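You operate a simulated robot arm through the tools that you are given. There is no shell and no other tool. Be economical: measure what you need, move in short steps, check, and stop when the job is done.

You run a simulated two-armed robot. Do the job below in one go: nothing can be reset, and whatever is moved stays where it is left.

## Task
Take the blue cover cloth from the trough end of the plywood bench and lay it out flat on the conveyor end of the plywood bench.

It is judged by the outcome, as a careful person would: the job done as asked, and still so three seconds after it is handed in. It fails if anything else is knocked over, pushed out of place, dropped, spilled or broken. A push-on lid holds only when it is set on centred and level and pressed home; a screw cap is set on level and turned clockwise until tight. Flat cloth is picked up by pressing the open fingertips on it (5 to 10 N) and closing them slowly along it; thin cloth reads only 2 to 8 mm in the jaws.

## Robot
Two 7-joint arms with two-finger parallel grippers on one trunk, on a base that drives. Base frame: it is fixed to the floor where the robot stands at the start and does not move with it; the origin is under the middle of the robot, x ahead of it, y to its left, z up; the surface under the hand at the start is at about z = 0.9. Readings come in m, degrees, newtons and seconds.
The left shoulder is at the start at [0.07, 0.176, 1.145], the right one opposite. With the tool pointing down near the work surface each hand reaches from about 0.3 to 0.74 m from the robot's upright axis, wherever it stands, measured 20 degrees to its own side. Places, roughly: conveyor end of the plywood bench [0.7, -1.9, 0.9]. Payload 3.43 kg a hand.
The TCP of each hand is the grasp point between the finger pads, 0.03 m short of the fingertips. In the tool frame z runs along the fingers and y along their closing line. Largest opening 0.094 m; finger width 0.028, thickness 0.01; the body of the gripper, 0.05 by 0.096 m, starts 0.055 m behind the TCP.
Orientation is told as [roll, pitch, yaw] about the base's x, y, z axes, in that order, counted from this pose: with the fingers straight down and closing along the base's y, the tool's x points along the base's -x, its y along +y and its z along -z.

## Interface
- The arms move only by the tool play_rows. It takes "left_rows", "right_rows" or both (then of equal length, played together; a hand with none holds still); each is a list of rows, each a list of 3 entries, a list of its own where there are three numbers: the turn, a rotation vector about the base's x, y, z in degrees, then the shift along the base's x, y, z in m, then the finger opening in m, from 0 to 0.094. In form: [[[wx, wy, wz], [dx, dy, dz], hand], ...]. A call has 1 to 8 rows; each row shifts and turns the commanded pose from where the row before left it. Rows are played at 5 a second. More than 0.05 m and 8.6 degrees between two rows, or a gripper value outside its range, and nothing of the call is played. A pose out of reach is approached as far as the arm can. The call stops where the force on the tool passes 40 N (or 10 N more than at its start, if that is more) or the arm is blocked; 0.2 s more then pass. Each finger travels about 0.153 m/s and halts on what it meets, pressing with about 44 N; the grip force reading is that of the motor and also rises with nothing between the fingers. The clock runs only during rows and for 0.2 s after the last one: add rows that do not move to give the fingers time. It gives the time, the measured TCP pose, the force on the tool (base axes), the opening and the grip force at its end, in the units of the frame above (readings bear some noise), with the torque about the TCP (base axes, N m) and any sound that the robot's microphone picked up.
- Cameras (640 x 400 px; columns grow to the right, rows downward): "scene" is now at [0.1261, 0.0394, 1.4584]; the picture's right is [0.45, -0.89, 0.00], its down [-0.54, -0.28, -0.79] and it looks along [0.71, 0.36, -0.61] (base axes); focal length 264 px, centre (320, 200). "left" rides on the left gripper at [0.076, -0.014, -0.102] in its tool frame; the picture's right is [0.18, 0.98, 0.00], its down [-0.75, 0.14, -0.64] and it looks along [-0.63, 0.12, 0.77] (tool axes); focal length 243 px, centre (320, 200). "right" rides on the right gripper at [0.076, 0.014, -0.102] in its tool frame; the picture's right is [-0.18, 0.98, 0.00], its down [-0.75, -0.14, -0.64] and it looks along [-0.63, -0.12, 0.77] (tool axes); focal length 243 px, centre (320, 200). There is no depth. A picture from a camera that has moved, and an enlarged one, comes with that camera's place and axes in the base frame and with its lens.
- grab_frame(camera): a new picture of that camera. The clock stands still meanwhile.
- lift_body(by): slides the trunk up (or, below 0, down) by that many m; the arms and the scene camera ride with it, the base frame stays. It gives what a move gives, with no picture.
- drive_base(legs): drives the robot by 1 to 6 legs, each [ahead, turn to the left] in m and degrees, along the robot's own axes; the way and the turn of a leg run together, so that a leg with both is an arc; at most 1.5 m and 180 degrees a leg. The arms and the cameras ride along, it lands a little off, and it stops where it bumps. It gives what a move gives.
- turn_head(pan, tilt): turns the head with the scene camera to pan (to the left, within 86 degrees either way) and tilt (down, from -29 to 69), counted from straight ahead of the robot. It gives what a move gives.
- enlarge(camera, box): a new picture of the part [left, top, right, bottom] of that camera's present view, enlarged. The clock stands still meanwhile.
- job_done(): hands the job in; it is judged then, once.

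Work in short steps. Places have to be worked out from the pictures, the camera data and where the tool is seen: move nearer, look again, correct. Check each grasp and each placing, and mend what went wrong. You have 120 turns and 88 pictures in all, those below and enlarged ones among them. Open the grippers and draw the arms clear of the work before you hand the job in, unless the task says otherwise; then end with one line.

The tools are called after "Call:" by a JSON object that holds its "method" and its "body". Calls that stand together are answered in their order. play_rows: Moves the arms, as the interface text tells. Its arguments: {"type":"object","properties":{"left_rows":{"type":"array"},"right_rows":{"type":"array"}},"required":[]} The other tools are called the same way: lift_body (by) slides the trunk up or down; drive_base (legs) drives the base; turn_head (pan, tilt) turns the head that bears the scene camera; grab_frame (camera) takes a picture; enlarge (camera, box) takes an enlarged picture of a part of a camera's view; job_done () hands the job in.

At the start:

```text
t: 0.0
left_position: [0.417, 0.4153, 1.1407]
left_orientation: [0.0, 0.0, 0.0]
left_contact_force: [1.0, 0.6, 0.3]
left_ft_torque: [0.01, 0.01, 0.0]
left_grip_width: 0.0939
left_grip_force: 0.1
right_position: [0.483, -0.0805, 1.0452]
right_orientation: [-0.1, 0.0, -0.1]
right_contact_force: [0.2, -0.6, 0.2]
right_ft_torque: [0.01, 0.02, -0.02]
right_grip_width: 0.094
right_grip_force: 0.1
trunk travel left (down, up): [-0.725, 0.115]
robot x, y, heading: [-0.0002, -0.0012, 0.2]
head pan, tilt: [27.0, 37.6]
```

scene: 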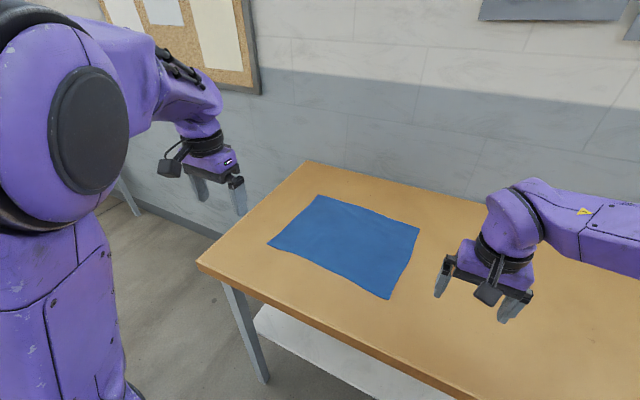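
right: 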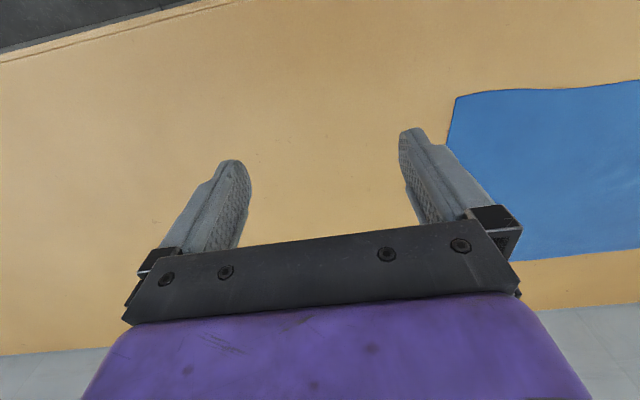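
left: 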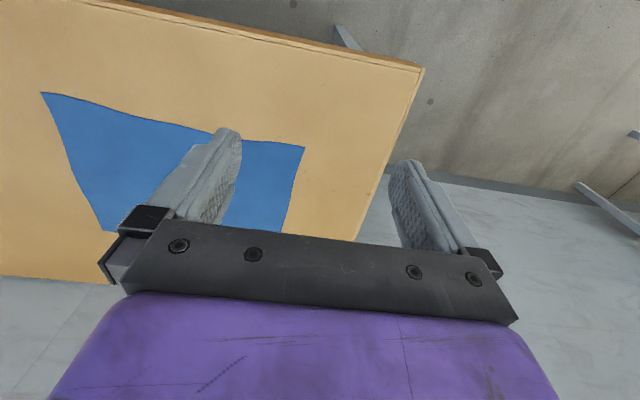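

The cloth spans about x 0.52–0.79, y 0.04–0.40 on the bench (z≈0.9). I'll look toward the conveyor end before touching anything.

Call:
{"method": "turn_head", "body": {"pan": -65, "tilt": 25}}

Call:
{"method": "grab_frame", "body": {"camera": "scene"}}

```text
t: 1.7
left_position: [0.4165, 0.4156, 1.1406]
left_orientation: [0.1, 0.0, 0.1]
left_contact_force: [-0.5, -0.5, 0.2]
left_ft_torque: [-0.01, 0.01, 0.01]
left_grip_width: 0.0943
left_grip_force: 0.0
right_position: [0.4829, -0.0796, 1.0444]
right_orientation: [0.0, 0.0, 0.0]
right_contact_force: [-0.2, 0.0, 0.0]
right_ft_torque: [-0.01, -0.01, 0.01]
right_grip_width: 0.0938
right_grip_force: 0.0
trunk travel left (down, up): [-0.725, 0.115]
robot x, y, heading: [-0.0049, 0.003, 0.1]
head pan, tilt: [-65.0, 25.0]
```

```text
84 pictures are left
camera scene: at [0.0879, -0.0834, 1.478], right [-0.91, -0.42, 0.0], down [-0.18, 0.38, -0.91], along [0.38, -0.82, -0.42], focal length 264 px, centre (320, 200)
```

scene: 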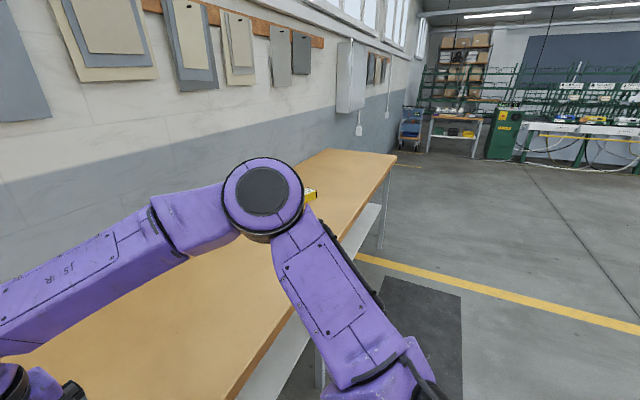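

Bench near edge is x≈0.40, its far end y≈-2.25, with a small yellow item near y≈-1.2. I'll turn both hands so the fingers close along x (across the cloth's near edge) and bring them above the near corners.

Call:
{"method": "play_rows", "body": {"left_rows": [[[0, 0, -8.2], [0.012, -0.004, 0], 0.094], [[0, 0, -8.2], [0.012, -0.004, 0], 0.094], [[0, 0, -8.2], [0.012, -0.004, 0], 0.094], [[0, 0, -8.2], [0.012, -0.004, 0], 0.094], [[0, 0, -8.2], [0.012, -0.004, -0.01], 0.094], [[0, 0, -8.2], [0.012, -0.004, -0.01], 0.094], [[0, 0, -8.2], [0.012, -0.004, -0.01], 0.094], [[0, 0, -8.2], [0.012, -0.004, -0.01], 0.094]], "right_rows": [[[0, 0, 8.2], [0.007, 0.015, 0], 0.094], [[0, 0, 8.2], [0.007, 0.015, 0], 0.094], [[0, 0, 8.2], [0.007, 0.015, 0], 0.094], [[0, 0, 8.2], [0.007, 0.015, 0], 0.094], [[0, 0, 8.2], [0.007, 0.015, 0], 0.094], [[0, 0, 8.2], [0.007, 0.015, 0], 0.094], [[0, 0, 8.2], [0.007, 0.015, 0], 0.094], [[0, 0, 8.2], [0.007, 0.015, 0], 0.094]]}}

Call:
{"method": "turn_head", "body": {"pan": 20, "tilt": 45}}

```text
t: 3.5
left_position: [0.5144, 0.3832, 1.1022]
left_orientation: [0.0, -0.1, -65.7]
left_contact_force: [1.0, -0.8, -0.6]
left_ft_torque: [0.03, 0.05, 0.0]
left_grip_width: 0.0939
left_grip_force: 0.0
right_position: [0.5034, -0.0348, 1.0456]
right_orientation: [0.1, -0.1, 24.5]
right_contact_force: [-0.2, 0.5, 0.0]
right_ft_torque: [-0.01, -0.02, 0.0]
right_grip_width: 0.0942
right_grip_force: 0.1
right hand out of reach, approached as far as the arm can: row 4, 5, 6, 7, 8
trunk travel left (down, up): [-0.725, 0.115]
robot x, y, heading: [0.0005, -0.0008, -0.1]
head pan, tilt: [-65.0, 25.0]
```

```text
t: 5.1
left_position: [0.512, 0.3831, 1.1018]
left_orientation: [0.0, 0.0, -65.5]
left_contact_force: [-0.6, -0.1, -0.5]
left_ft_torque: [0.02, 0.01, -0.01]
left_grip_width: 0.0938
left_grip_force: 0.1
right_position: [0.5018, -0.0343, 1.0448]
right_orientation: [0.0, 0.1, 24.5]
right_contact_force: [0.1, -0.8, -0.8]
right_ft_torque: [-0.04, 0.02, 0.0]
right_grip_width: 0.0942
right_grip_force: 0.1
trunk travel left (down, up): [-0.725, 0.115]
robot x, y, heading: [0.0017, -0.0011, 0.1]
head pan, tilt: [20.0, 45.0]
```

The right wrist cannot turn while crossing to this side, so I'll re-centre the robot on the cloth (y≈0.22) by turning, driving 0.22 m, and turning back; hands are well above the bench.

Call:
{"method": "drive_base", "body": {"legs": [[0, 90], [0.23, 0], [0, -90]]}}

Call:
{"method": "grab_frame", "body": {"camera": "scene"}}

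```text
t: 14.4
left_position: [0.5072, 0.6224, 1.1024]
left_orientation: [0.0, 0.0, -64.7]
left_contact_force: [0.1, -0.2, -0.1]
left_ft_torque: [-0.03, 0.01, 0.0]
left_grip_width: 0.0942
left_grip_force: 0.1
right_position: [0.5034, 0.2038, 1.0456]
right_orientation: [0.1, -0.1, 25.3]
right_contact_force: [0.2, -0.9, 0.8]
right_ft_torque: [-0.01, 0.0, 0.01]
right_grip_width: 0.0941
right_grip_force: 0.0
trunk travel left (down, up): [-0.725, 0.115]
robot x, y, heading: [0.0, 0.2285, 0.6]
head pan, tilt: [20.0, 45.0]
```

```text
83 pictures are left
camera scene: at [0.1249, 0.2627, 1.4475], right [0.35, -0.94, 0.0], down [-0.66, -0.25, -0.71], along [0.66, 0.25, -0.71], focal length 264 px, centre (320, 200)
```

scene: 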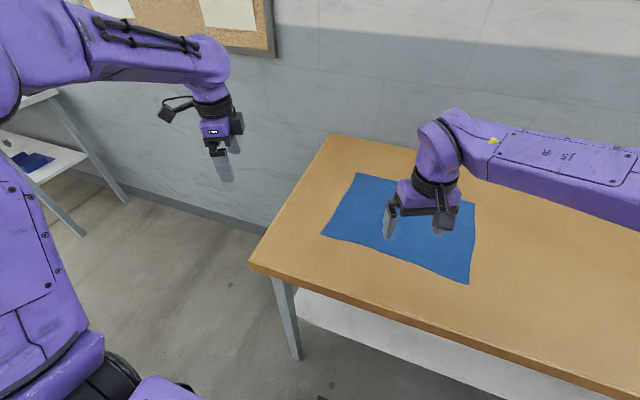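

Robot is now at y=0.229; cloth near corners at about (0.503,0.052) and (0.520,0.407). I'll move both hands out over those corners and finish turning the wrists.

Call:
{"method": "play_rows", "body": {"left_rows": [[[0, 0, -3.2], [0.006, -0.03, -0.005], 0.094], [[0, 0, -3.2], [0.006, -0.03, -0.005], 0.094], [[0, 0, -3.2], [0.006, -0.03, -0.005], 0.094], [[0, 0, -3.2], [0.006, -0.03, -0.005], 0.094], [[0, 0, -3.2], [0.006, -0.03, -0.005], 0.094], [[0, 0, -3.2], [0.006, -0.03, -0.005], 0.094], [[0, 0, -3.2], [0.006, -0.03, -0.005], 0.094], [[0, 0, -3.2], [0.006, -0.03, -0.005], 0.094]], "right_rows": [[[0, 0, 0], [0.006, -0.015, 0], 0.094], [[0, 0, 0], [0.006, -0.015, 0], 0.094], [[0, 0, 8.2], [0.006, -0.015, 0], 0.094], [[0, 0, 8.2], [0.006, -0.015, 0], 0.094], [[0, 0, 8.2], [0.006, -0.015, 0], 0.094], [[0, 0, 8.2], [0.006, -0.015, 0], 0.094], [[0, 0, 8.2], [0.006, -0.015, 0], 0.094], [[0, 0, 8.2], [0.006, -0.015, 0], 0.094]]}}

```text
t: 16.2
left_position: [0.5562, 0.3818, 1.0595]
left_orientation: [0.0, 0.0, -90.6]
left_contact_force: [0.1, -0.5, -0.2]
left_ft_torque: [0.05, -0.01, 0.03]
left_grip_width: 0.0943
left_grip_force: 0.0
right_position: [0.5042, 0.2043, 1.0449]
right_orientation: [0.1, -0.1, 25.3]
right_contact_force: [-0.8, -1.3, 0.0]
right_ft_torque: [0.0, 0.01, 0.01]
right_grip_width: 0.0943
right_grip_force: 0.1
right hand out of reach, approached as far as the arm can: row 1, 2, 3, 4, 5, 6, 7, 8
trunk travel left (down, up): [-0.725, 0.115]
robot x, y, heading: [0.0007, 0.2337, 0.8]
head pan, tilt: [20.0, 45.0]
```

The right hand didn't move; its wrist seems at a limit at this spot. I'll move it outward with no turn to see how it responds.

Call:
{"method": "play_rows", "body": {"right_rows": [[[0, 0, 0], [0, -0.04, 0], 0.094], [[0, 0, 0], [0, -0.04, 0], 0.094], [[0, 0, 0], [0, -0.04, 0], 0.094]]}}

```text
t: 17.0
left_position: [0.5555, 0.3833, 1.0594]
left_orientation: [0.0, 0.0, -90.4]
left_contact_force: [-0.7, 0.8, -0.2]
left_ft_torque: [0.0, -0.01, -0.01]
left_grip_width: 0.0939
left_grip_force: 0.1
right_position: [0.503, 0.1847, 1.0456]
right_orientation: [0.0, -0.3, 24.6]
right_contact_force: [0.8, 1.2, 0.4]
right_ft_torque: [-0.01, -0.01, -0.02]
right_grip_width: 0.0938
right_grip_force: 0.0
right hand out of reach, approached as far as the arm can: row 1, 2, 3
trunk travel left (down, up): [-0.725, 0.115]
robot x, y, heading: [0.0006, 0.234, 0.7]
head pan, tilt: [20.0, 45.0]
```

It crept outward; the commanded yaw is likely past a wrist limit. I'll turn it back the negative way.

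Call:
{"method": "play_rows", "body": {"right_rows": [[[0, 0, -8.2], [0, 0, 0], 0.094], [[0, 0, -8.2], [0, 0, 0], 0.094], [[0, 0, -8.2], [0, 0, 0], 0.094], [[0, 0, -8.2], [0, 0, 0], 0.094]]}}

```text
t: 18.0
left_position: [0.5546, 0.3834, 1.0592]
left_orientation: [0.0, 0.0, -90.5]
left_contact_force: [0.9, -0.6, 0.7]
left_ft_torque: [0.02, -0.01, 0.0]
left_grip_width: 0.0941
left_grip_force: 0.0
right_position: [0.5025, 0.1836, 1.0459]
right_orientation: [0.1, -0.1, -7.7]
right_contact_force: [0.5, 0.2, -0.2]
right_ft_torque: [0.02, 0.02, -0.04]
right_grip_width: 0.0941
right_grip_force: 0.0
trunk travel left (down, up): [-0.725, 0.115]
robot x, y, heading: [-0.0003, 0.2275, 0.7]
head pan, tilt: [20.0, 45.0]
```

It now obeys from yaw -8°. I'll take the right wrist to -90° instead (same closing line) while moving out to y≈0.085.

Call:
{"method": "play_rows", "body": {"right_rows": [[[0, 0, 0], [0.006, -0.02, 0], 0.094], [[0, 0, -8.2], [0.006, -0.02, 0], 0.094], [[0, 0, -8.2], [0.006, -0.02, 0], 0.094], [[0, 0, -8.2], [0.006, -0.02, 0], 0.094], [[0, 0, -8.2], [0.006, -0.02, 0], 0.094], [[0, 0, -8.2], [0.006, 0, 0], 0.094], [[0, 0, -8.2], [0.006, 0, 0], 0.094], [[0, 0, -8.2], [0.006, 0, 0], 0.094]]}}

Call:
{"method": "play_rows", "body": {"right_rows": [[[0, 0, -8.2], [0, 0, 0], 0.094], [[0, 0, -8.2], [0, 0, 0], 0.094], [[0, 0, -8.2], [0, 0, 0], 0.094]]}}

```text
t: 19.8
left_position: [0.5563, 0.3826, 1.0604]
left_orientation: [0.0, 0.0, -90.5]
left_contact_force: [-0.2, 0.6, -0.9]
left_ft_torque: [-0.03, 0.01, 0.02]
left_grip_width: 0.0938
left_grip_force: 0.0
right_position: [0.5517, 0.0829, 1.0461]
right_orientation: [0.1, 0.0, -65.1]
right_contact_force: [0.3, -0.3, -0.1]
right_ft_torque: [0.01, 0.02, 0.0]
right_grip_width: 0.094
right_grip_force: 0.0
trunk travel left (down, up): [-0.725, 0.115]
robot x, y, heading: [-0.0002, 0.2321, 0.8]
head pan, tilt: [20.0, 45.0]
```

```text
t: 20.6
left_position: [0.5552, 0.3821, 1.0593]
left_orientation: [0.0, 0.0, -90.4]
left_contact_force: [-0.4, -0.6, -0.2]
left_ft_torque: [-0.01, -0.01, -0.02]
left_grip_width: 0.0939
left_grip_force: 0.0
right_position: [0.5518, 0.084, 1.0445]
right_orientation: [-0.1, -0.1, -89.7]
right_contact_force: [0.3, -0.3, 0.2]
right_ft_torque: [0.01, 0.0, 0.0]
right_grip_width: 0.094
right_grip_force: 0.1
trunk travel left (down, up): [-0.725, 0.115]
robot x, y, heading: [0.002, 0.2296, 0.6]
head pan, tilt: [20.0, 45.0]
```

Both wrists are at -90°. Lower both to tips about 3 cm above the bench, narrowing fingers to 0.05, then look.

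Call:
{"method": "play_rows", "body": {"left_rows": [[[0, 0, 0], [0, -0.004, -0.03], 0.05], [[0, 0, 0], [0, -0.004, -0.03], 0.05], [[0, 0, 0], [0, 0, -0.03], 0.05]], "right_rows": [[[0, 0, 0], [0, 0.001, -0.025], 0.05], [[0, 0, 0], [0, 0.001, -0.025], 0.05], [[0, 0, 0], [0, 0, -0.025], 0.05]]}}

Call:
{"method": "grab_frame", "body": {"camera": "scene"}}

Call:
{"method": "grab_frame", "body": {"camera": "left"}}

Call:
{"method": "grab_frame", "body": {"camera": "right"}}

```text
t: 21.4
left_position: [0.5572, 0.3732, 0.9705]
left_orientation: [-0.1, 0.0, -90.4]
left_contact_force: [-0.2, -0.2, 0.0]
left_ft_torque: [0.01, 0.0, 0.0]
left_grip_width: 0.0501
left_grip_force: 0.0
right_position: [0.5513, 0.0856, 0.9707]
right_orientation: [-0.2, -0.1, -89.5]
right_contact_force: [-0.1, 0.0, 0.0]
right_ft_torque: [0.02, 0.02, 0.0]
right_grip_width: 0.0501
right_grip_force: 0.1
trunk travel left (down, up): [-0.725, 0.115]
robot x, y, heading: [-0.0022, 0.2318, 0.4]
head pan, tilt: [20.0, 45.0]
```

```text
82 pictures are left
camera scene: at [0.1265, 0.2624, 1.4474], right [0.35, -0.94, 0.0], down [-0.66, -0.25, -0.71], along [0.66, 0.25, -0.71], focal length 264 px, centre (320, 200)
```

scene: 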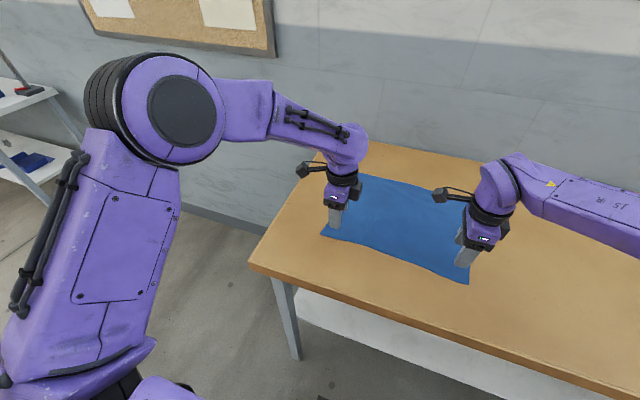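

```text
81 pictures are left
camera left: at [0.5425, 0.4508, 1.073], right [0.98, 0.18, 0.0], down [0.14, -0.75, 0.64], along [0.11, -0.63, -0.77], focal length 243 px, centre (320, 200)
```

left: 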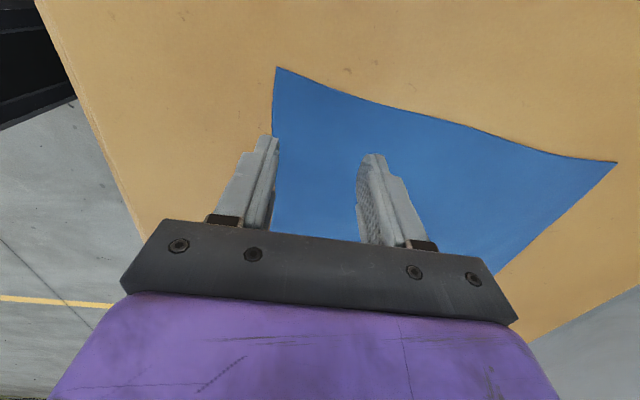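

```text
80 pictures are left
camera right: at [0.5653, 0.1619, 1.0728], right [0.98, -0.18, 0.0], down [-0.13, -0.75, 0.64], along [-0.11, -0.63, -0.77], focal length 243 px, centre (320, 200)
```

right: 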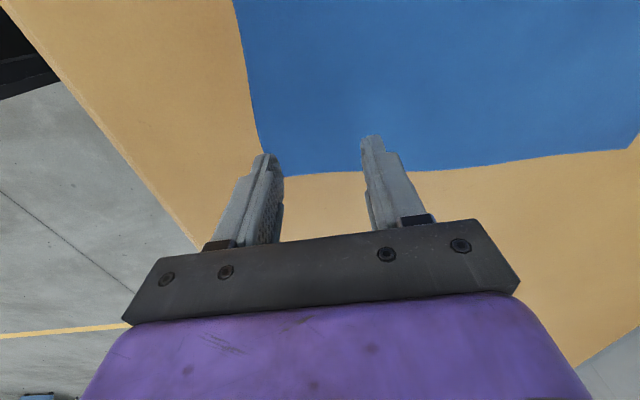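

Near edge is x≈0.521 under the left hand and ≈0.505 under the right; both hands sit about right. Nudge left +6 mm, then descend toward contact.

Call:
{"method": "play_rows", "body": {"left_rows": [[[0, 0, 0], [0.006, 0, -0.015], 0.05], [[0, 0, 0], [0, 0, -0.015], 0.05], [[0, 0, 0], [0, 0, -0.004], 0.05], [[0, 0, 0], [0, 0, 0], 0.05]], "right_rows": [[[0, 0, 0], [-0.003, 0, -0.015], 0.05], [[0, 0, 0], [0, 0, -0.015], 0.05], [[0, 0, 0], [0, 0, -0.004], 0.05], [[0, 0, 0], [0, 0, 0], 0.05]]}}

```text
t: 22.4
left_position: [0.5628, 0.3744, 0.9365]
left_orientation: [-0.1, 0.0, -90.4]
left_contact_force: [0.2, 0.4, -0.6]
left_ft_torque: [-0.01, 0.01, 0.01]
left_grip_width: 0.05
left_grip_force: 0.0
right_position: [0.548, 0.0853, 0.9349]
right_orientation: [0.0, -0.1, -89.6]
right_contact_force: [-0.1, 0.1, -1.1]
right_ft_torque: [0.01, -0.02, 0.01]
right_grip_width: 0.0499
right_grip_force: 0.0
trunk travel left (down, up): [-0.725, 0.115]
robot x, y, heading: [0.0016, 0.234, 0.7]
head pan, tilt: [20.0, 45.0]
```

No contact yet; step down 2 mm per row.

Call:
{"method": "play_rows", "body": {"left_rows": [[[0, 0, 0], [0, 0, -0.002], 0.05], [[0, 0, 0], [0, 0, -0.002], 0.05], [[0, 0, 0], [0, 0, -0.001], 0.05]], "right_rows": [[[0, 0, 0], [0, 0, -0.002], 0.05], [[0, 0, 0], [0, 0, -0.002], 0.05], [[0, 0, 0], [0, 0, -0.001], 0.05]]}}

```text
t: 23.2
left_position: [0.5615, 0.3752, 0.9338]
left_orientation: [0.0, 0.0, -90.4]
left_contact_force: [-0.2, 0.3, 0.3]
left_ft_torque: [0.01, 0.0, -0.01]
left_grip_width: 0.0498
left_grip_force: 0.0
right_position: [0.548, 0.0861, 0.9321]
right_orientation: [0.0, -0.1, -89.6]
right_contact_force: [0.8, 0.1, 0.9]
right_ft_torque: [0.01, -0.02, 0.0]
right_grip_width: 0.0498
right_grip_force: 0.1
trunk travel left (down, up): [-0.725, 0.115]
robot x, y, heading: [-0.0005, 0.2277, 0.8]
head pan, tilt: [20.0, 45.0]
```

Still free; continue down in small steps.

Call:
{"method": "play_rows", "body": {"left_rows": [[[0, 0, 0], [0, 0, -0.0015], 0.05], [[0, 0, 0], [0, 0, -0.0015], 0.05], [[0, 0, 0], [0, 0, 0], 0.05]], "right_rows": [[[0, 0, 0], [0, 0, -0.0015], 0.05], [[0, 0, 0], [0, 0, -0.0015], 0.05], [[0, 0, 0], [0, 0, 0], 0.05]]}}

```text
t: 24.0
left_position: [0.5613, 0.3741, 0.9311]
left_orientation: [0.3, -0.1, -90.4]
left_contact_force: [0.9, -0.5, 3.2]
left_ft_torque: [-0.01, 0.09, -0.01]
left_grip_width: 0.0496
left_grip_force: 0.0
right_position: [0.548, 0.0864, 0.9308]
right_orientation: [0.1, -0.1, -89.7]
right_contact_force: [2.5, -3.2, 17.7]
right_ft_torque: [-0.09, 0.56, 0.07]
right_grip_width: 0.0489
right_grip_force: 0.1
trunk travel left (down, up): [-0.725, 0.115]
robot x, y, heading: [0.0, 0.2323, 0.8]
head pan, tilt: [20.0, 45.0]
```

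Contact: left 3 N, right 18 N. Trim left down 0.6 mm, right up 0.9 mm.

Call:
{"method": "play_rows", "body": {"left_rows": [[[0, 0, 0], [0, 0, -0.0006], 0.05], [[0, 0, 0], [0, 0, 0], 0.05]], "right_rows": [[[0, 0, 0], [0, 0, 0.0009], 0.05], [[0, 0, 0], [0, 0, 0], 0.05]]}}

```text
t: 24.6
left_position: [0.5601, 0.3739, 0.9313]
left_orientation: [0.2, 0.0, -90.4]
left_contact_force: [1.1, 0.2, 14.9]
left_ft_torque: [0.02, 0.45, 0.03]
left_grip_width: 0.0493
left_grip_force: 0.0
right_position: [0.5462, 0.0854, 0.9314]
right_orientation: [0.1, 0.0, -89.5]
right_contact_force: [3.5, -1.3, 13.5]
right_ft_torque: [-0.02, 0.3, 0.0]
right_grip_width: 0.048
right_grip_force: 0.0
trunk travel left (down, up): [-0.725, 0.115]
robot x, y, heading: [-0.0035, 0.2344, 0.8]
head pan, tilt: [20.0, 45.0]
```

Slightly too hard; raise both ~0.4 mm and begin closing slowly.

Call:
{"method": "play_rows", "body": {"left_rows": [[[0, 0, 0], [0, 0, -0.0001], 0.049], [[0, 0, 0], [0, 0, 0.0005], 0.047], [[0, 0, 0], [0, 0, 0], 0.044], [[0, 0, 0], [0, 0, 0], 0.041]], "right_rows": [[[0, 0, 0], [0, 0, 0.0003], 0.049], [[0, 0, 0], [0, 0, 0.0001], 0.047], [[0, 0, 0], [0, 0, 0], 0.044], [[0, 0, 0], [0, 0, 0], 0.041]]}}

```text
t: 25.6
left_position: [0.56, 0.3742, 0.9307]
left_orientation: [0.2, 0.0, -90.4]
left_contact_force: [0.4, -1.8, 11.3]
left_ft_torque: [-0.03, 0.26, 0.0]
left_grip_width: 0.0405
left_grip_force: 0.1
right_position: [0.5463, 0.0857, 0.9304]
right_orientation: [0.2, -0.1, -89.5]
right_contact_force: [1.2, -0.5, 13.2]
right_ft_torque: [0.03, 0.31, 0.01]
right_grip_width: 0.0399
right_grip_force: 0.0
trunk travel left (down, up): [-0.725, 0.115]
robot x, y, heading: [0.003, 0.2338, 0.9]
head pan, tilt: [20.0, 45.0]
```

Forces ~12 N; ease up slightly and keep closing slowly.

Call:
{"method": "play_rows", "body": {"left_rows": [[[0, 0, 0], [0, 0, 0.0002], 0.037], [[0, 0, 0], [0, 0, 0], 0.033], [[0, 0, 0], [0, 0, 0], 0.029], [[0, 0, 0], [0, 0, 0], 0.025], [[0, 0, 0], [0, 0, 0], 0.021], [[0, 0, 0], [0, 0, 0], 0.017], [[0, 0, 0], [0, 0, 0], 0.013], [[0, 0, 0], [0, 0, 0], 0.009]], "right_rows": [[[0, 0, 0], [0, 0, 0.0004], 0.037], [[0, 0, 0], [0, 0, 0], 0.033], [[0, 0, 0], [0, 0, 0], 0.029], [[0, 0, 0], [0, 0, 0], 0.025], [[0, 0, 0], [0, 0, 0], 0.021], [[0, 0, 0], [0, 0, 0], 0.017], [[0, 0, 0], [0, 0, 0], 0.013], [[0, 0, 0], [0, 0, 0], 0.009]]}}

Call:
{"method": "play_rows", "body": {"left_rows": [[[0, 0, 0], [0, 0, 0], 0.005], [[0, 0, 0], [0, 0, 0], 0.002], [[0, 0, 0], [0, 0, 0], 0], [[0, 0, 0], [0, 0, 0], 0]], "right_rows": [[[0, 0, 0], [0, 0, 0], 0.005], [[0, 0, 0], [0, 0, 0], 0.002], [[0, 0, 0], [0, 0, 0], 0], [[0, 0, 0], [0, 0, 0], 0]]}}

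Call:
{"method": "grab_frame", "body": {"camera": "scene"}}

Call:
{"method": "grab_frame", "body": {"camera": "left"}}

Call:
{"method": "grab_frame", "body": {"camera": "right"}}

```text
t: 27.4
left_position: [0.5612, 0.3744, 0.9316]
left_orientation: [0.2, 0.0, -90.4]
left_contact_force: [-0.2, -0.1, 16.3]
left_ft_torque: [0.01, 0.13, 0.01]
left_grip_width: 0.0089
left_grip_force: 0.0
right_position: [0.5453, 0.0853, 0.9325]
right_orientation: [0.0, -0.1, -89.6]
right_contact_force: [-0.6, -0.5, -0.1]
right_ft_torque: [-0.01, 0.04, -0.02]
right_grip_width: 0.009
right_grip_force: 0.0
trunk travel left (down, up): [-0.725, 0.115]
robot x, y, heading: [0.0011, 0.2337, 0.6]
head pan, tilt: [20.0, 45.0]
```

```text
t: 28.4
left_position: [0.5611, 0.3743, 0.9313]
left_orientation: [0.1, 0.0, -90.4]
left_contact_force: [-2.3, 0.5, 15.3]
left_ft_torque: [0.03, 0.2, 0.01]
left_grip_width: 0.0024
left_grip_force: 37.2
right_position: [0.546, 0.0858, 0.9315]
right_orientation: [0.1, -0.2, -89.4]
right_contact_force: [-0.5, -0.2, -0.1]
right_ft_torque: [0.03, 0.0, -0.02]
right_grip_width: 0.0022
right_grip_force: 37.0
trunk travel left (down, up): [-0.725, 0.115]
robot x, y, heading: [0.0056, 0.2308, 0.9]
head pan, tilt: [20.0, 45.0]
```

```text
79 pictures are left
camera scene: at [0.122, 0.2615, 1.4478], right [0.35, -0.94, 0.0], down [-0.66, -0.25, -0.71], along [0.66, 0.25, -0.71], focal length 264 px, centre (320, 200)
```

scene: 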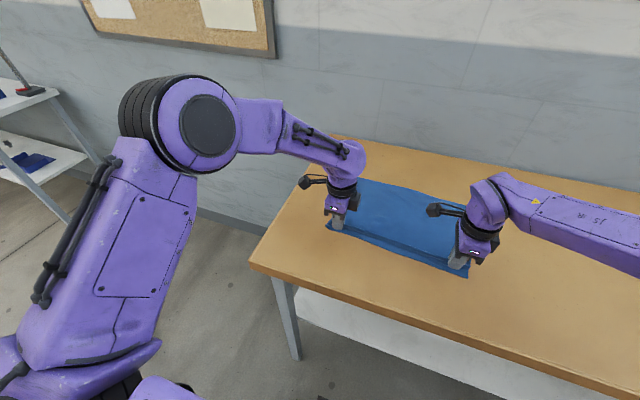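

```text
78 pictures are left
camera left: at [0.5459, 0.4507, 1.0341], right [0.98, 0.18, 0.0], down [0.13, -0.75, 0.64], along [0.12, -0.63, -0.77], focal length 243 px, centre (320, 200)
```

left: 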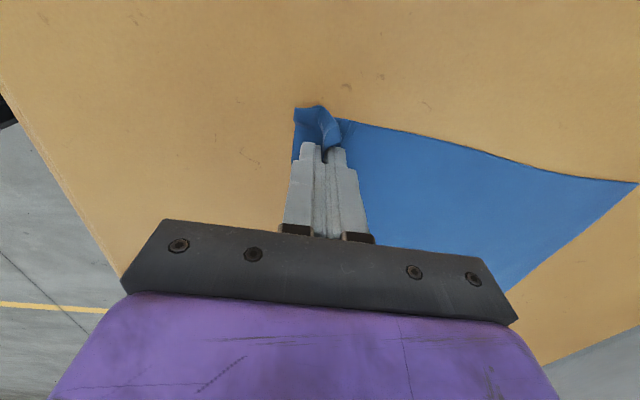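

```text
77 pictures are left
camera right: at [0.559, 0.1617, 1.0347], right [0.98, -0.18, 0.0], down [-0.14, -0.75, 0.64], along [-0.11, -0.63, -0.77], focal length 243 px, centre (320, 200)
```

right: 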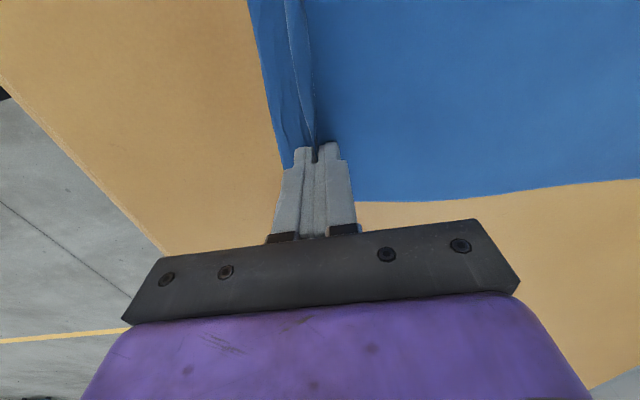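

Both jaws have a fold of cloth. Lift gently and check.

Call:
{"method": "play_rows", "body": {"left_rows": [[[0, 0, 0], [0, 0, 0.02], 0], [[0, 0, 0], [0, 0, 0.03], 0], [[0, 0, 0], [0, 0, 0.03], 0], [[0, 0, 0], [0, 0, 0.03], 0], [[0, 0, 0], [0, 0, 0.03], 0], [[0, 0, 0], [0, 0, 0.03], 0]], "right_rows": [[[0, 0, 0], [0, 0, 0.02], 0], [[0, 0, 0], [0, 0, 0.03], 0], [[0, 0, 0], [0, 0, 0.03], 0], [[0, 0, 0], [0, 0, 0.03], 0], [[0, 0, 0], [0, 0, 0.03], 0], [[0, 0, 0], [0, 0, 0.03], 0]]}}

Call:
{"method": "grab_frame", "body": {"camera": "scene"}}

```text
t: 29.8
left_position: [0.5616, 0.3732, 1.1001]
left_orientation: [0.0, 0.1, -90.5]
left_contact_force: [-0.7, -0.6, -0.4]
left_ft_torque: [-0.03, 0.03, 0.01]
left_grip_width: 0.0023
left_grip_force: 36.8
right_position: [0.5476, 0.0859, 1.1019]
right_orientation: [0.0, 0.0, -89.4]
right_contact_force: [-0.2, 0.8, -0.3]
right_ft_torque: [0.02, -0.03, -0.01]
right_grip_width: 0.0022
right_grip_force: 37.1
trunk travel left (down, up): [-0.725, 0.115]
robot x, y, heading: [0.0004, 0.231, 0.7]
head pan, tilt: [20.0, 45.0]
```

```text
76 pictures are left
camera scene: at [0.1241, 0.2624, 1.4475], right [0.35, -0.94, 0.0], down [-0.66, -0.25, -0.71], along [0.66, 0.25, -0.71], focal length 264 px, centre (320, 200)
```

scene: 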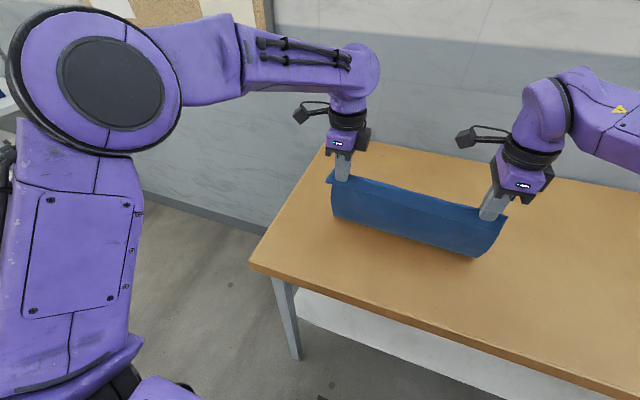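

Cloth is held cleanly by both hands. Raise the trunk fully plus 5 cm of arm so the hanging cloth clears everything.

Call:
{"method": "lift_body", "body": {"by": 0.115}}

Call:
{"method": "play_rows", "body": {"left_rows": [[[0, 0, 0], [-0.01, 0, 0.02], 0], [[0, 0, 0], [-0.01, 0, 0.02], 0], [[0, 0, 0], [-0.01, 0, 0.02], 0]], "right_rows": [[[0, 0, 0], [-0.01, 0, 0.02], 0], [[0, 0, 0], [-0.01, 0, 0.02], 0], [[0, 0, 0], [-0.01, 0, 0.02], 0]]}}

Call:
{"method": "grab_frame", "body": {"camera": "scene"}}

```text
t: 31.3
left_position: [0.5625, 0.3722, 1.2127]
left_orientation: [0.0, -0.1, -90.4]
left_contact_force: [0.8, 0.7, 0.0]
left_ft_torque: [-0.02, 0.0, -0.01]
left_grip_width: 0.0025
left_grip_force: 37.1
right_position: [0.55, 0.0847, 1.2155]
right_orientation: [0.0, -0.2, -89.5]
right_contact_force: [0.0, -0.1, -0.2]
right_ft_torque: [0.0, 0.0, 0.03]
right_grip_width: 0.0021
right_grip_force: 37.3
trunk travel left (down, up): [-0.84, 0.0]
robot x, y, heading: [0.0019, 0.2325, 0.8]
head pan, tilt: [20.0, 45.0]
```

```text
t: 32.1
left_position: [0.5298, 0.3732, 1.2733]
left_orientation: [0.0, -0.1, -90.4]
left_contact_force: [-0.7, 0.4, 0.1]
left_ft_torque: [0.0, -0.01, -0.01]
left_grip_width: 0.0022
left_grip_force: 37.0
right_position: [0.5197, 0.0857, 1.2753]
right_orientation: [0.0, 0.0, -89.5]
right_contact_force: [0.0, 0.1, 0.4]
right_ft_torque: [0.0, -0.01, -0.04]
right_grip_width: 0.0023
right_grip_force: 37.1
trunk travel left (down, up): [-0.84, 0.0]
robot x, y, heading: [0.0006, 0.2339, 0.7]
head pan, tilt: [20.0, 45.0]
```

```text
75 pictures are left
camera scene: at [0.1241, 0.2623, 1.5625], right [0.35, -0.94, 0.0], down [-0.66, -0.25, -0.71], along [0.66, 0.25, -0.71], focal length 264 px, centre (320, 200)
```

scene: 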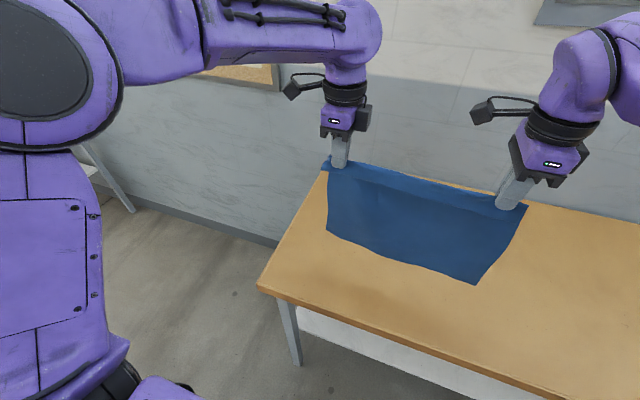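

Cloth hangs clear. Turn right to face along the bench, and look ahead.

Call:
{"method": "drive_base", "body": {"legs": [[0, -90.5]]}}

Call:
{"method": "turn_head", "body": {"pan": 15, "tilt": 25}}

Call:
{"method": "grab_frame", "body": {"camera": "scene"}}

```text
t: 36.3
left_position: [0.1452, -0.2982, 1.2734]
left_orientation: [0.1, -0.1, 179.9]
left_contact_force: [-0.4, 0.3, -0.8]
left_ft_torque: [0.02, 0.01, 0.05]
left_grip_width: 0.0022
left_grip_force: 37.6
right_position: [-0.143, -0.2898, 1.2744]
right_orientation: [0.1, -0.1, -179.2]
right_contact_force: [0.2, 0.0, 0.5]
right_ft_torque: [0.0, -0.01, 0.07]
right_grip_width: 0.0022
right_grip_force: 37.5
trunk travel left (down, up): [-0.84, 0.0]
robot x, y, heading: [-0.001, 0.231, -88.7]
head pan, tilt: [20.0, 45.0]
```

```text
t: 37.1
left_position: [0.1441, -0.2977, 1.2742]
left_orientation: [0.0, 0.0, 179.9]
left_contact_force: [-0.6, 0.8, -0.1]
left_ft_torque: [0.01, 0.03, 0.07]
left_grip_width: 0.0023
left_grip_force: 36.7
right_position: [-0.1437, -0.2896, 1.275]
right_orientation: [0.0, -0.1, -179.1]
right_contact_force: [0.3, 0.2, -0.2]
right_ft_torque: [0.01, -0.01, 0.04]
right_grip_width: 0.0024
right_grip_force: 37.0
trunk travel left (down, up): [-0.84, 0.0]
robot x, y, heading: [-0.0012, 0.2285, -88.9]
head pan, tilt: [15.0, 25.0]
```

```text
74 pictures are left
camera scene: at [0.0251, 0.0941, 1.593], right [-0.96, -0.28, 0.0], down [-0.12, 0.41, -0.91], along [0.25, -0.87, -0.42], focal length 264 px, centre (320, 200)
```

scene: 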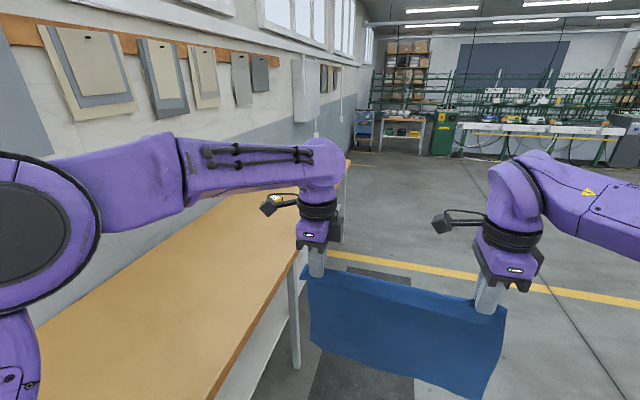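

The lane is clear. Drive 1.5 m along the bench (heading trimmed) with hands well clear of the bench edge.

Call:
{"method": "drive_base", "body": {"legs": [[0, -1.2], [1.4, 0]]}}

Call:
{"method": "turn_head", "body": {"pan": 50, "tilt": 35}}

Call:
{"method": "grab_frame", "body": {"camera": "scene"}}

```text
t: 44.5
left_position: [0.1168, -1.7038, 1.2727]
left_orientation: [0.0, 0.0, 178.1]
left_contact_force: [-0.7, 0.4, 0.1]
left_ft_torque: [0.0, 0.01, 0.1]
left_grip_width: 0.0023
left_grip_force: 37.1
right_position: [-0.1713, -1.6844, 1.2748]
right_orientation: [-0.1, -0.1, 179.0]
right_contact_force: [0.1, 0.5, -0.4]
right_ft_torque: [0.0, 0.0, 0.03]
right_grip_width: 0.0023
right_grip_force: 36.6
trunk travel left (down, up): [-0.84, 0.0]
robot x, y, heading: [-0.0116, -1.1666, -90.9]
head pan, tilt: [15.0, 25.0]
```

```text
t: 45.5
left_position: [0.1168, -1.7046, 1.2727]
left_orientation: [0.0, -0.1, 178.0]
left_contact_force: [-1.0, -1.1, -0.2]
left_ft_torque: [-0.03, -0.01, 0.04]
left_grip_width: 0.0024
left_grip_force: 37.0
right_position: [-0.171, -1.6852, 1.2752]
right_orientation: [0.0, 0.0, 178.8]
right_contact_force: [0.3, 0.1, 0.1]
right_ft_torque: [0.0, 0.01, 0.01]
right_grip_width: 0.0024
right_grip_force: 36.6
trunk travel left (down, up): [-0.84, 0.0]
robot x, y, heading: [-0.0081, -1.1689, -90.8]
head pan, tilt: [50.0, 35.0]
```

```text
73 pictures are left
camera scene: at [0.0539, -1.2762, 1.5773], right [-0.65, -0.76, 0.0], down [-0.43, 0.38, -0.82], along [0.62, -0.54, -0.57], focal length 264 px, centre (320, 200)
```

scene: 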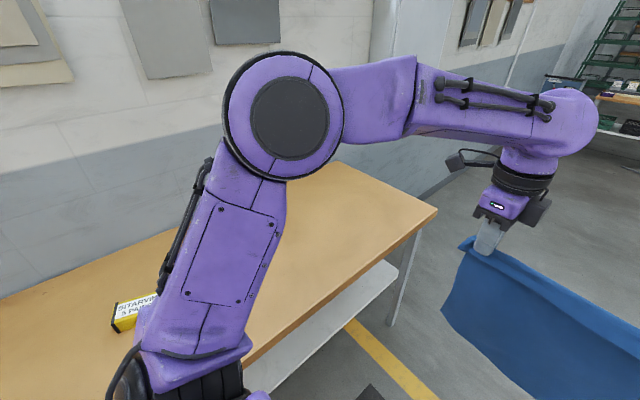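

Bench end corner is (0.41,-2.25), box is at about (0.72,-1.17): both clear of the target area. Drive 0.72 m and turn to face the bench.

Call:
{"method": "drive_base", "body": {"legs": [[0.72, 0], [0, 90]]}}

Call:
{"method": "turn_head", "body": {"pan": 10, "tilt": 45}}

Call:
{"method": "grab_frame", "body": {"camera": "scene"}}

```text
t: 53.2
left_position: [0.5169, -1.7739, 1.2729]
left_orientation: [0.0, -0.1, -93.1]
left_contact_force: [0.7, 0.0, 0.5]
left_ft_torque: [-0.01, -0.02, -0.02]
left_grip_width: 0.0022
left_grip_force: 37.0
right_position: [0.493, -2.0607, 1.2732]
right_orientation: [0.0, -0.2, -92.1]
right_contact_force: [0.4, -0.1, -0.2]
right_ft_torque: [0.0, -0.01, -0.03]
right_grip_width: 0.0024
right_grip_force: 36.8
trunk travel left (down, up): [-0.84, 0.0]
robot x, y, heading: [-0.0243, -1.8877, -1.8]
head pan, tilt: [50.0, 35.0]
```

```text
t: 54.2
left_position: [0.5168, -1.7732, 1.2724]
left_orientation: [0.1, -0.1, -93.0]
left_contact_force: [0.4, -0.3, 0.1]
left_ft_torque: [0.0, 0.01, -0.04]
left_grip_width: 0.0019
left_grip_force: 37.0
right_position: [0.4925, -2.0602, 1.2748]
right_orientation: [0.0, -0.1, -92.1]
right_contact_force: [0.1, 0.0, 0.1]
right_ft_torque: [-0.01, -0.01, -0.03]
right_grip_width: 0.0022
right_grip_force: 37.1
trunk travel left (down, up): [-0.84, 0.0]
robot x, y, heading: [-0.0222, -1.8929, -1.7]
head pan, tilt: [10.0, 45.0]
```

```text
72 pictures are left
camera scene: at [0.1089, -1.8797, 1.5625], right [0.14, -0.99, 0.0], down [-0.7, -0.1, -0.71], along [0.7, 0.1, -0.71], focal length 264 px, centre (320, 200)
```

scene: 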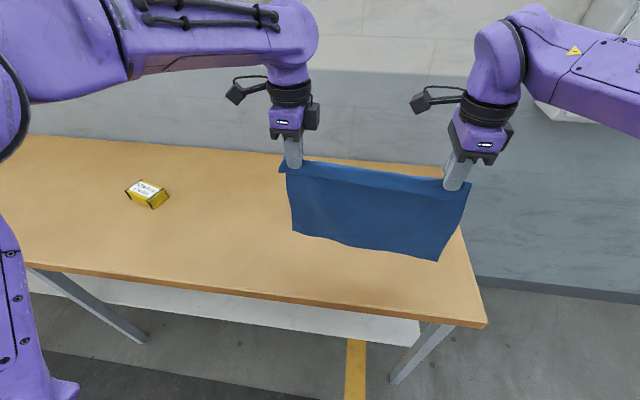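

In place, with the cloth hanging over the target area. Square up and edge 8 cm nearer so the cloth can be laid at the bench's mid-depth.

Call:
{"method": "drive_base", "body": {"legs": [[0, 1.8], [0.07, 0]]}}

Call:
{"method": "lift_body", "body": {"by": -0.06}}

Call:
{"method": "play_rows", "body": {"left_rows": [[[0, 0, 0], [0.025, 0, 0], 0], [[0, 0, 0], [0.025, 0, 0], 0], [[0, 0, 0], [0.025, 0, 0], 0], [[0, 0, 0], [0.025, 0, 0], 0], [[0, 0, 0], [0.02, 0, 0], 0], [[0, 0, 0], [0.02, 0, 0], 0]], "right_rows": [[[0, 0, 0], [0.025, 0, 0], 0], [[0, 0, 0], [0.025, 0, 0], 0], [[0, 0, 0], [0.025, 0, 0], 0], [[0, 0, 0], [0.025, 0, 0], 0], [[0, 0, 0], [0.02, 0, 0], 0], [[0, 0, 0], [0.02, 0, 0], 0]]}}

Call:
{"method": "grab_frame", "body": {"camera": "scene"}}

```text
t: 55.6
left_position: [0.5662, -1.7564, 1.2812]
left_orientation: [0.9, 0.0, -91.3]
left_contact_force: [1.0, -1.0, 1.5]
left_ft_torque: [0.05, 0.0, -0.03]
left_grip_width: 0.0026
left_grip_force: 37.1
right_position: [0.5518, -2.0457, 1.2829]
right_orientation: [0.8, 0.0, -90.3]
right_contact_force: [0.1, -0.9, 2.2]
right_ft_torque: [0.02, -0.05, -0.02]
right_grip_width: 0.0024
right_grip_force: 37.1
trunk travel left (down, up): [-0.84, 0.0]
robot x, y, heading: [0.046, -1.8904, -0.2]
head pan, tilt: [10.0, 45.0]
```

```text
t: 56.6
left_position: [0.5793, -1.7564, 1.2153]
left_orientation: [0.2, -0.1, -91.3]
left_contact_force: [0.1, -0.9, -0.2]
left_ft_torque: [0.02, 0.04, -0.03]
left_grip_width: 0.0023
left_grip_force: 36.4
right_position: [0.5644, -2.0441, 1.2163]
right_orientation: [0.2, -0.1, -90.4]
right_contact_force: [-0.5, -0.4, -0.1]
right_ft_torque: [-0.03, 0.02, 0.01]
right_grip_width: 0.0023
right_grip_force: 37.0
trunk travel left (down, up): [-0.78, 0.06]
robot x, y, heading: [0.0486, -1.894, -0.1]
head pan, tilt: [10.0, 45.0]
```

```text
t: 58.0
left_position: [0.7052, -1.7493, 1.2115]
left_orientation: [0.2, -0.3, -91.4]
left_contact_force: [0.1, -1.8, -0.4]
left_ft_torque: [-0.1, -0.01, -0.01]
left_grip_width: 0.0025
left_grip_force: 36.9
left hand out of reach, approached as far as the arm can: row 6
right_position: [0.7025, -2.041, 1.2159]
right_orientation: [0.2, -0.1, -90.2]
right_contact_force: [0.4, 3.7, 0.4]
right_ft_torque: [0.05, 0.03, -0.06]
right_grip_width: 0.0019
right_grip_force: 36.7
trunk travel left (down, up): [-0.78, 0.06]
robot x, y, heading: [0.0504, -1.8879, -0.1]
head pan, tilt: [10.0, 45.0]
```

```text
71 pictures are left
camera scene: at [0.1798, -1.8737, 1.5023], right [0.17, -0.98, 0.0], down [-0.7, -0.12, -0.71], along [0.7, 0.12, -0.71], focal length 264 px, centre (320, 200)
```

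scene: 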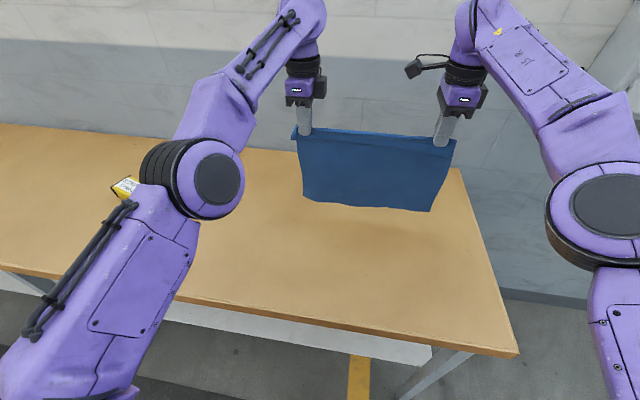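

The hands reach x≈0.705. To lay the cloth a bit deeper on the bench I'll inch forward 3 cm and raise the trunk, while lowering the arms (better reach), bringing the cloth's bottom edge near the surface.

Call:
{"method": "drive_base", "body": {"legs": [[0.03, 0]]}}

Call:
{"method": "lift_body", "body": {"by": 0.06}}

Call:
{"method": "play_rows", "body": {"left_rows": [[[0, 0, 0], [0, -0.001, -0.025], 0], [[0, 0, 0], [0.005, -0.001, -0.025], 0], [[0, 0, 0], [0.005, -0.001, -0.02], 0], [[0, 0, 0], [0.005, 0, -0.01], 0], [[0, 0, 0], [0.005, 0, 0], 0]], "right_rows": [[[0, 0, 0], [0, 0, -0.025], 0], [[0, 0, 0], [0.005, 0, -0.025], 0], [[0, 0, 0], [0.005, 0, -0.02], 0], [[0, 0, 0], [0.005, 0, -0.01], 0], [[0, 0, 0], [0.005, 0, 0], 0]]}}

Call:
{"method": "grab_frame", "body": {"camera": "scene"}}

```text
t: 58.9
left_position: [0.7259, -1.7524, 1.2197]
left_orientation: [0.9, -0.1, -91.2]
left_contact_force: [-1.7, -4.0, 1.5]
left_ft_torque: [-0.05, -0.05, -0.01]
left_grip_width: 0.0024
left_grip_force: 36.1
right_position: [0.7229, -2.0432, 1.2241]
right_orientation: [0.9, 0.1, -90.2]
right_contact_force: [-1.0, 4.3, 1.0]
right_ft_torque: [0.08, -0.1, -0.02]
right_grip_width: 0.0022
right_grip_force: 36.7
trunk travel left (down, up): [-0.78, 0.06]
robot x, y, heading: [0.0821, -1.8902, -0.1]
head pan, tilt: [10.0, 45.0]
```

```text
t: 59.9
left_position: [0.7357, -1.7518, 1.2718]
left_orientation: [0.4, -0.1, -91.3]
left_contact_force: [0.9, -4.0, -0.6]
left_ft_torque: [-0.1, 0.0, -0.03]
left_grip_width: 0.0023
left_grip_force: 37.3
right_position: [0.733, -2.0445, 1.2782]
right_orientation: [0.3, 0.1, -90.3]
right_contact_force: [-0.6, 4.1, -0.7]
right_ft_torque: [0.07, 0.01, -0.04]
right_grip_width: 0.0022
right_grip_force: 36.9
trunk travel left (down, up): [-0.84, 0.0]
robot x, y, heading: [0.0817, -1.8858, -0.1]
head pan, tilt: [10.0, 45.0]
```

```text
t: 61.1
left_position: [0.7551, -1.7546, 1.193]
left_orientation: [0.4, -0.2, -91.2]
left_contact_force: [0.1, -0.9, 0.4]
left_ft_torque: [0.01, 0.0, 0.0]
left_grip_width: 0.0021
left_grip_force: 37.2
right_position: [0.7513, -2.0434, 1.1987]
right_orientation: [0.3, -0.1, -90.3]
right_contact_force: [0.8, 1.1, 0.6]
right_ft_torque: [0.02, 0.02, -0.05]
right_grip_width: 0.0023
right_grip_force: 37.5
trunk travel left (down, up): [-0.84, 0.0]
robot x, y, heading: [0.0766, -1.8896, -0.1]
head pan, tilt: [10.0, 45.0]
```

```text
70 pictures are left
camera scene: at [0.2099, -1.8754, 1.5623], right [0.17, -0.99, 0.0], down [-0.7, -0.12, -0.71], along [0.7, 0.12, -0.71], focal length 264 px, centre (320, 200)
```

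scene: 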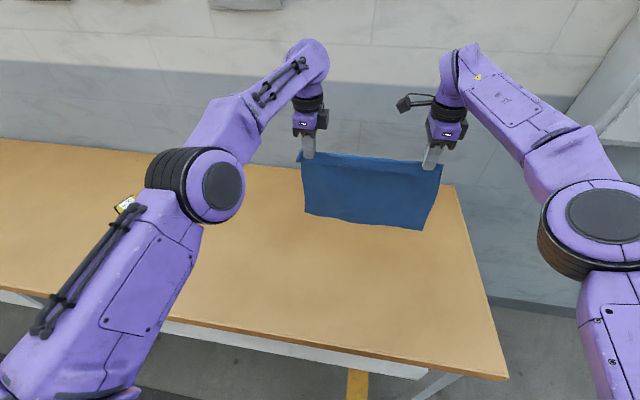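

Bottom edge is ~4–5 cm above the bench. Lower straight until it just touches, then check.

Call:
{"method": "play_rows", "body": {"left_rows": [[[0, 0, 0], [0, 0, -0.01], 0], [[0, 0, 0], [0, 0, -0.012], 0], [[0, 0, 0], [0, 0, -0.012], 0], [[0, 0, 0], [0, 0, -0.012], 0], [[0, 0, 0], [-0.002, 0, 0], 0]], "right_rows": [[[0, 0, 0], [0, 0, -0.014], 0], [[0, 0, 0], [0, 0, -0.013], 0], [[0, 0, 0], [0, 0, -0.012], 0], [[0, 0, 0], [0, 0, -0.012], 0], [[0, 0, 0], [0, 0, 0], 0]]}}

Call:
{"method": "grab_frame", "body": {"camera": "scene"}}

```text
t: 62.3
left_position: [0.7523, -1.7538, 1.1483]
left_orientation: [0.5, 0.0, -91.4]
left_contact_force: [0.3, -0.3, -0.2]
left_ft_torque: [-0.03, 0.02, -0.06]
left_grip_width: 0.0024
left_grip_force: 36.8
right_position: [0.75, -2.0442, 1.1483]
right_orientation: [0.4, 0.0, -90.3]
right_contact_force: [-0.1, 0.9, 1.0]
right_ft_torque: [0.04, 0.02, 0.0]
right_grip_width: 0.0022
right_grip_force: 36.5
trunk travel left (down, up): [-0.84, 0.0]
robot x, y, heading: [0.0823, -1.8877, 0.1]
head pan, tilt: [10.0, 45.0]
```

```text
69 pictures are left
camera scene: at [0.2082, -1.8758, 1.5625], right [0.17, -0.99, 0.0], down [-0.7, -0.12, -0.71], along [0.7, 0.12, -0.71], focal length 264 px, centre (320, 200)
```

scene: 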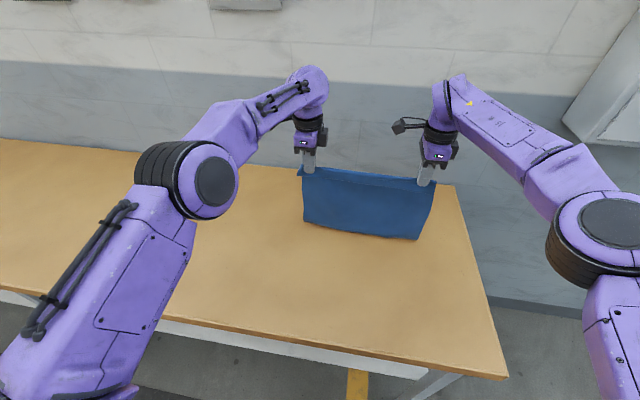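

Bottom edge is just at the surface. Now lay it: move hands back and down diagonally.

Call:
{"method": "play_rows", "body": {"left_rows": [[[0, 0, 0], [-0.016, 0, -0.014], 0], [[0, 0, 0], [-0.016, 0, -0.014], 0], [[0, 0, 0], [-0.016, 0, -0.016], 0], [[0, 0, 0], [-0.016, 0, -0.016], 0], [[0, 0, 0], [-0.016, 0, -0.016], 0], [[0, 0, 0], [-0.016, 0, -0.016], 0], [[0, 0, 0], [-0.014, 0, -0.016], 0]], "right_rows": [[[0, 0, 0], [-0.016, 0, -0.014], 0], [[0, 0, 0], [-0.016, 0, -0.014], 0], [[0, 0, 0], [-0.016, 0, -0.016], 0], [[0, 0, 0], [-0.016, 0, -0.016], 0], [[0, 0, 0], [-0.016, 0, -0.016], 0], [[0, 0, 0], [-0.016, 0, -0.016], 0], [[0, 0, 0], [-0.014, 0, -0.016], 0]]}}

Call:
{"method": "grab_frame", "body": {"camera": "scene"}}

```text
t: 63.9
left_position: [0.6423, -1.7532, 1.0397]
left_orientation: [0.5, -0.1, -91.3]
left_contact_force: [0.1, -2.0, 0.4]
left_ft_torque: [-0.04, 0.0, -0.03]
left_grip_width: 0.0022
left_grip_force: 37.0
right_position: [0.6381, -2.044, 1.0414]
right_orientation: [0.5, -0.1, -90.3]
right_contact_force: [-0.4, 1.9, -0.4]
right_ft_torque: [0.07, -0.02, -0.06]
right_grip_width: 0.0022
right_grip_force: 36.9
trunk travel left (down, up): [-0.84, 0.0]
robot x, y, heading: [0.0763, -1.8923, -0.3]
head pan, tilt: [10.0, 45.0]
```

```text
68 pictures are left
camera scene: at [0.208, -1.8762, 1.5625], right [0.17, -0.99, 0.0], down [-0.7, -0.12, -0.71], along [0.7, 0.12, -0.71], focal length 264 px, centre (320, 200)
```

scene: 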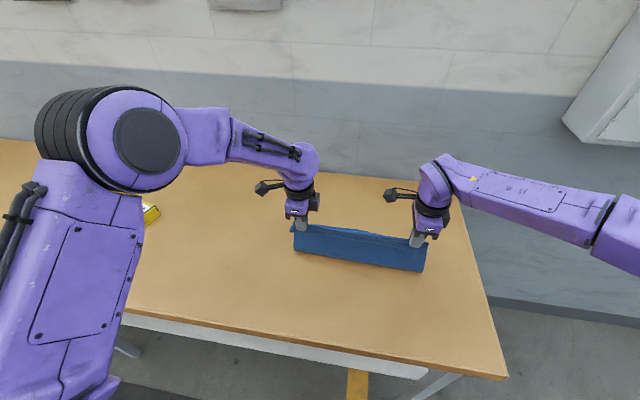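

I'll check with a wrist camera that the laid part lies away from the robot rather than curled under.

Call:
{"method": "grab_frame", "body": {"camera": "right"}}

Call:
{"method": "grab_frame", "body": {"camera": "left"}}

```text
67 pictures are left
camera right: at [0.6536, -1.9686, 1.1436], right [0.98, -0.19, 0.01], down [-0.15, -0.75, 0.64], along [-0.12, -0.63, -0.77], focal length 243 px, centre (320, 200)
```

right: 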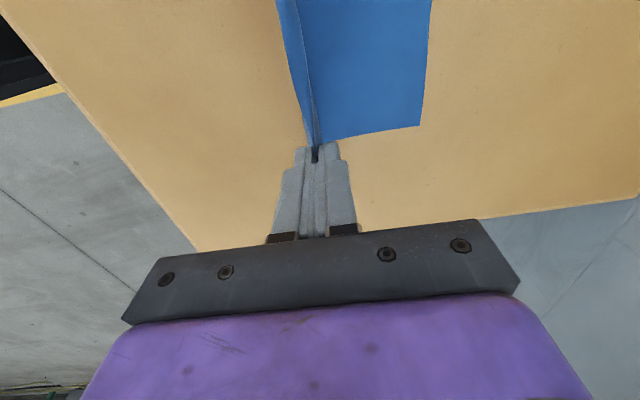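

```text
66 pictures are left
camera left: at [0.6279, -1.6762, 1.1425], right [0.99, 0.16, 0.01], down [0.12, -0.76, 0.64], along [0.11, -0.64, -0.76], focal length 243 px, centre (320, 200)
```

left: 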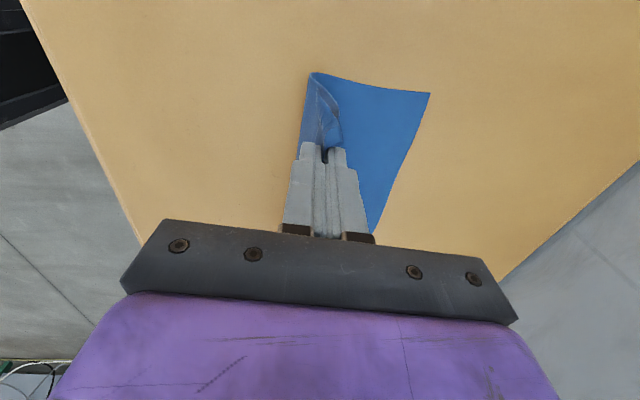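

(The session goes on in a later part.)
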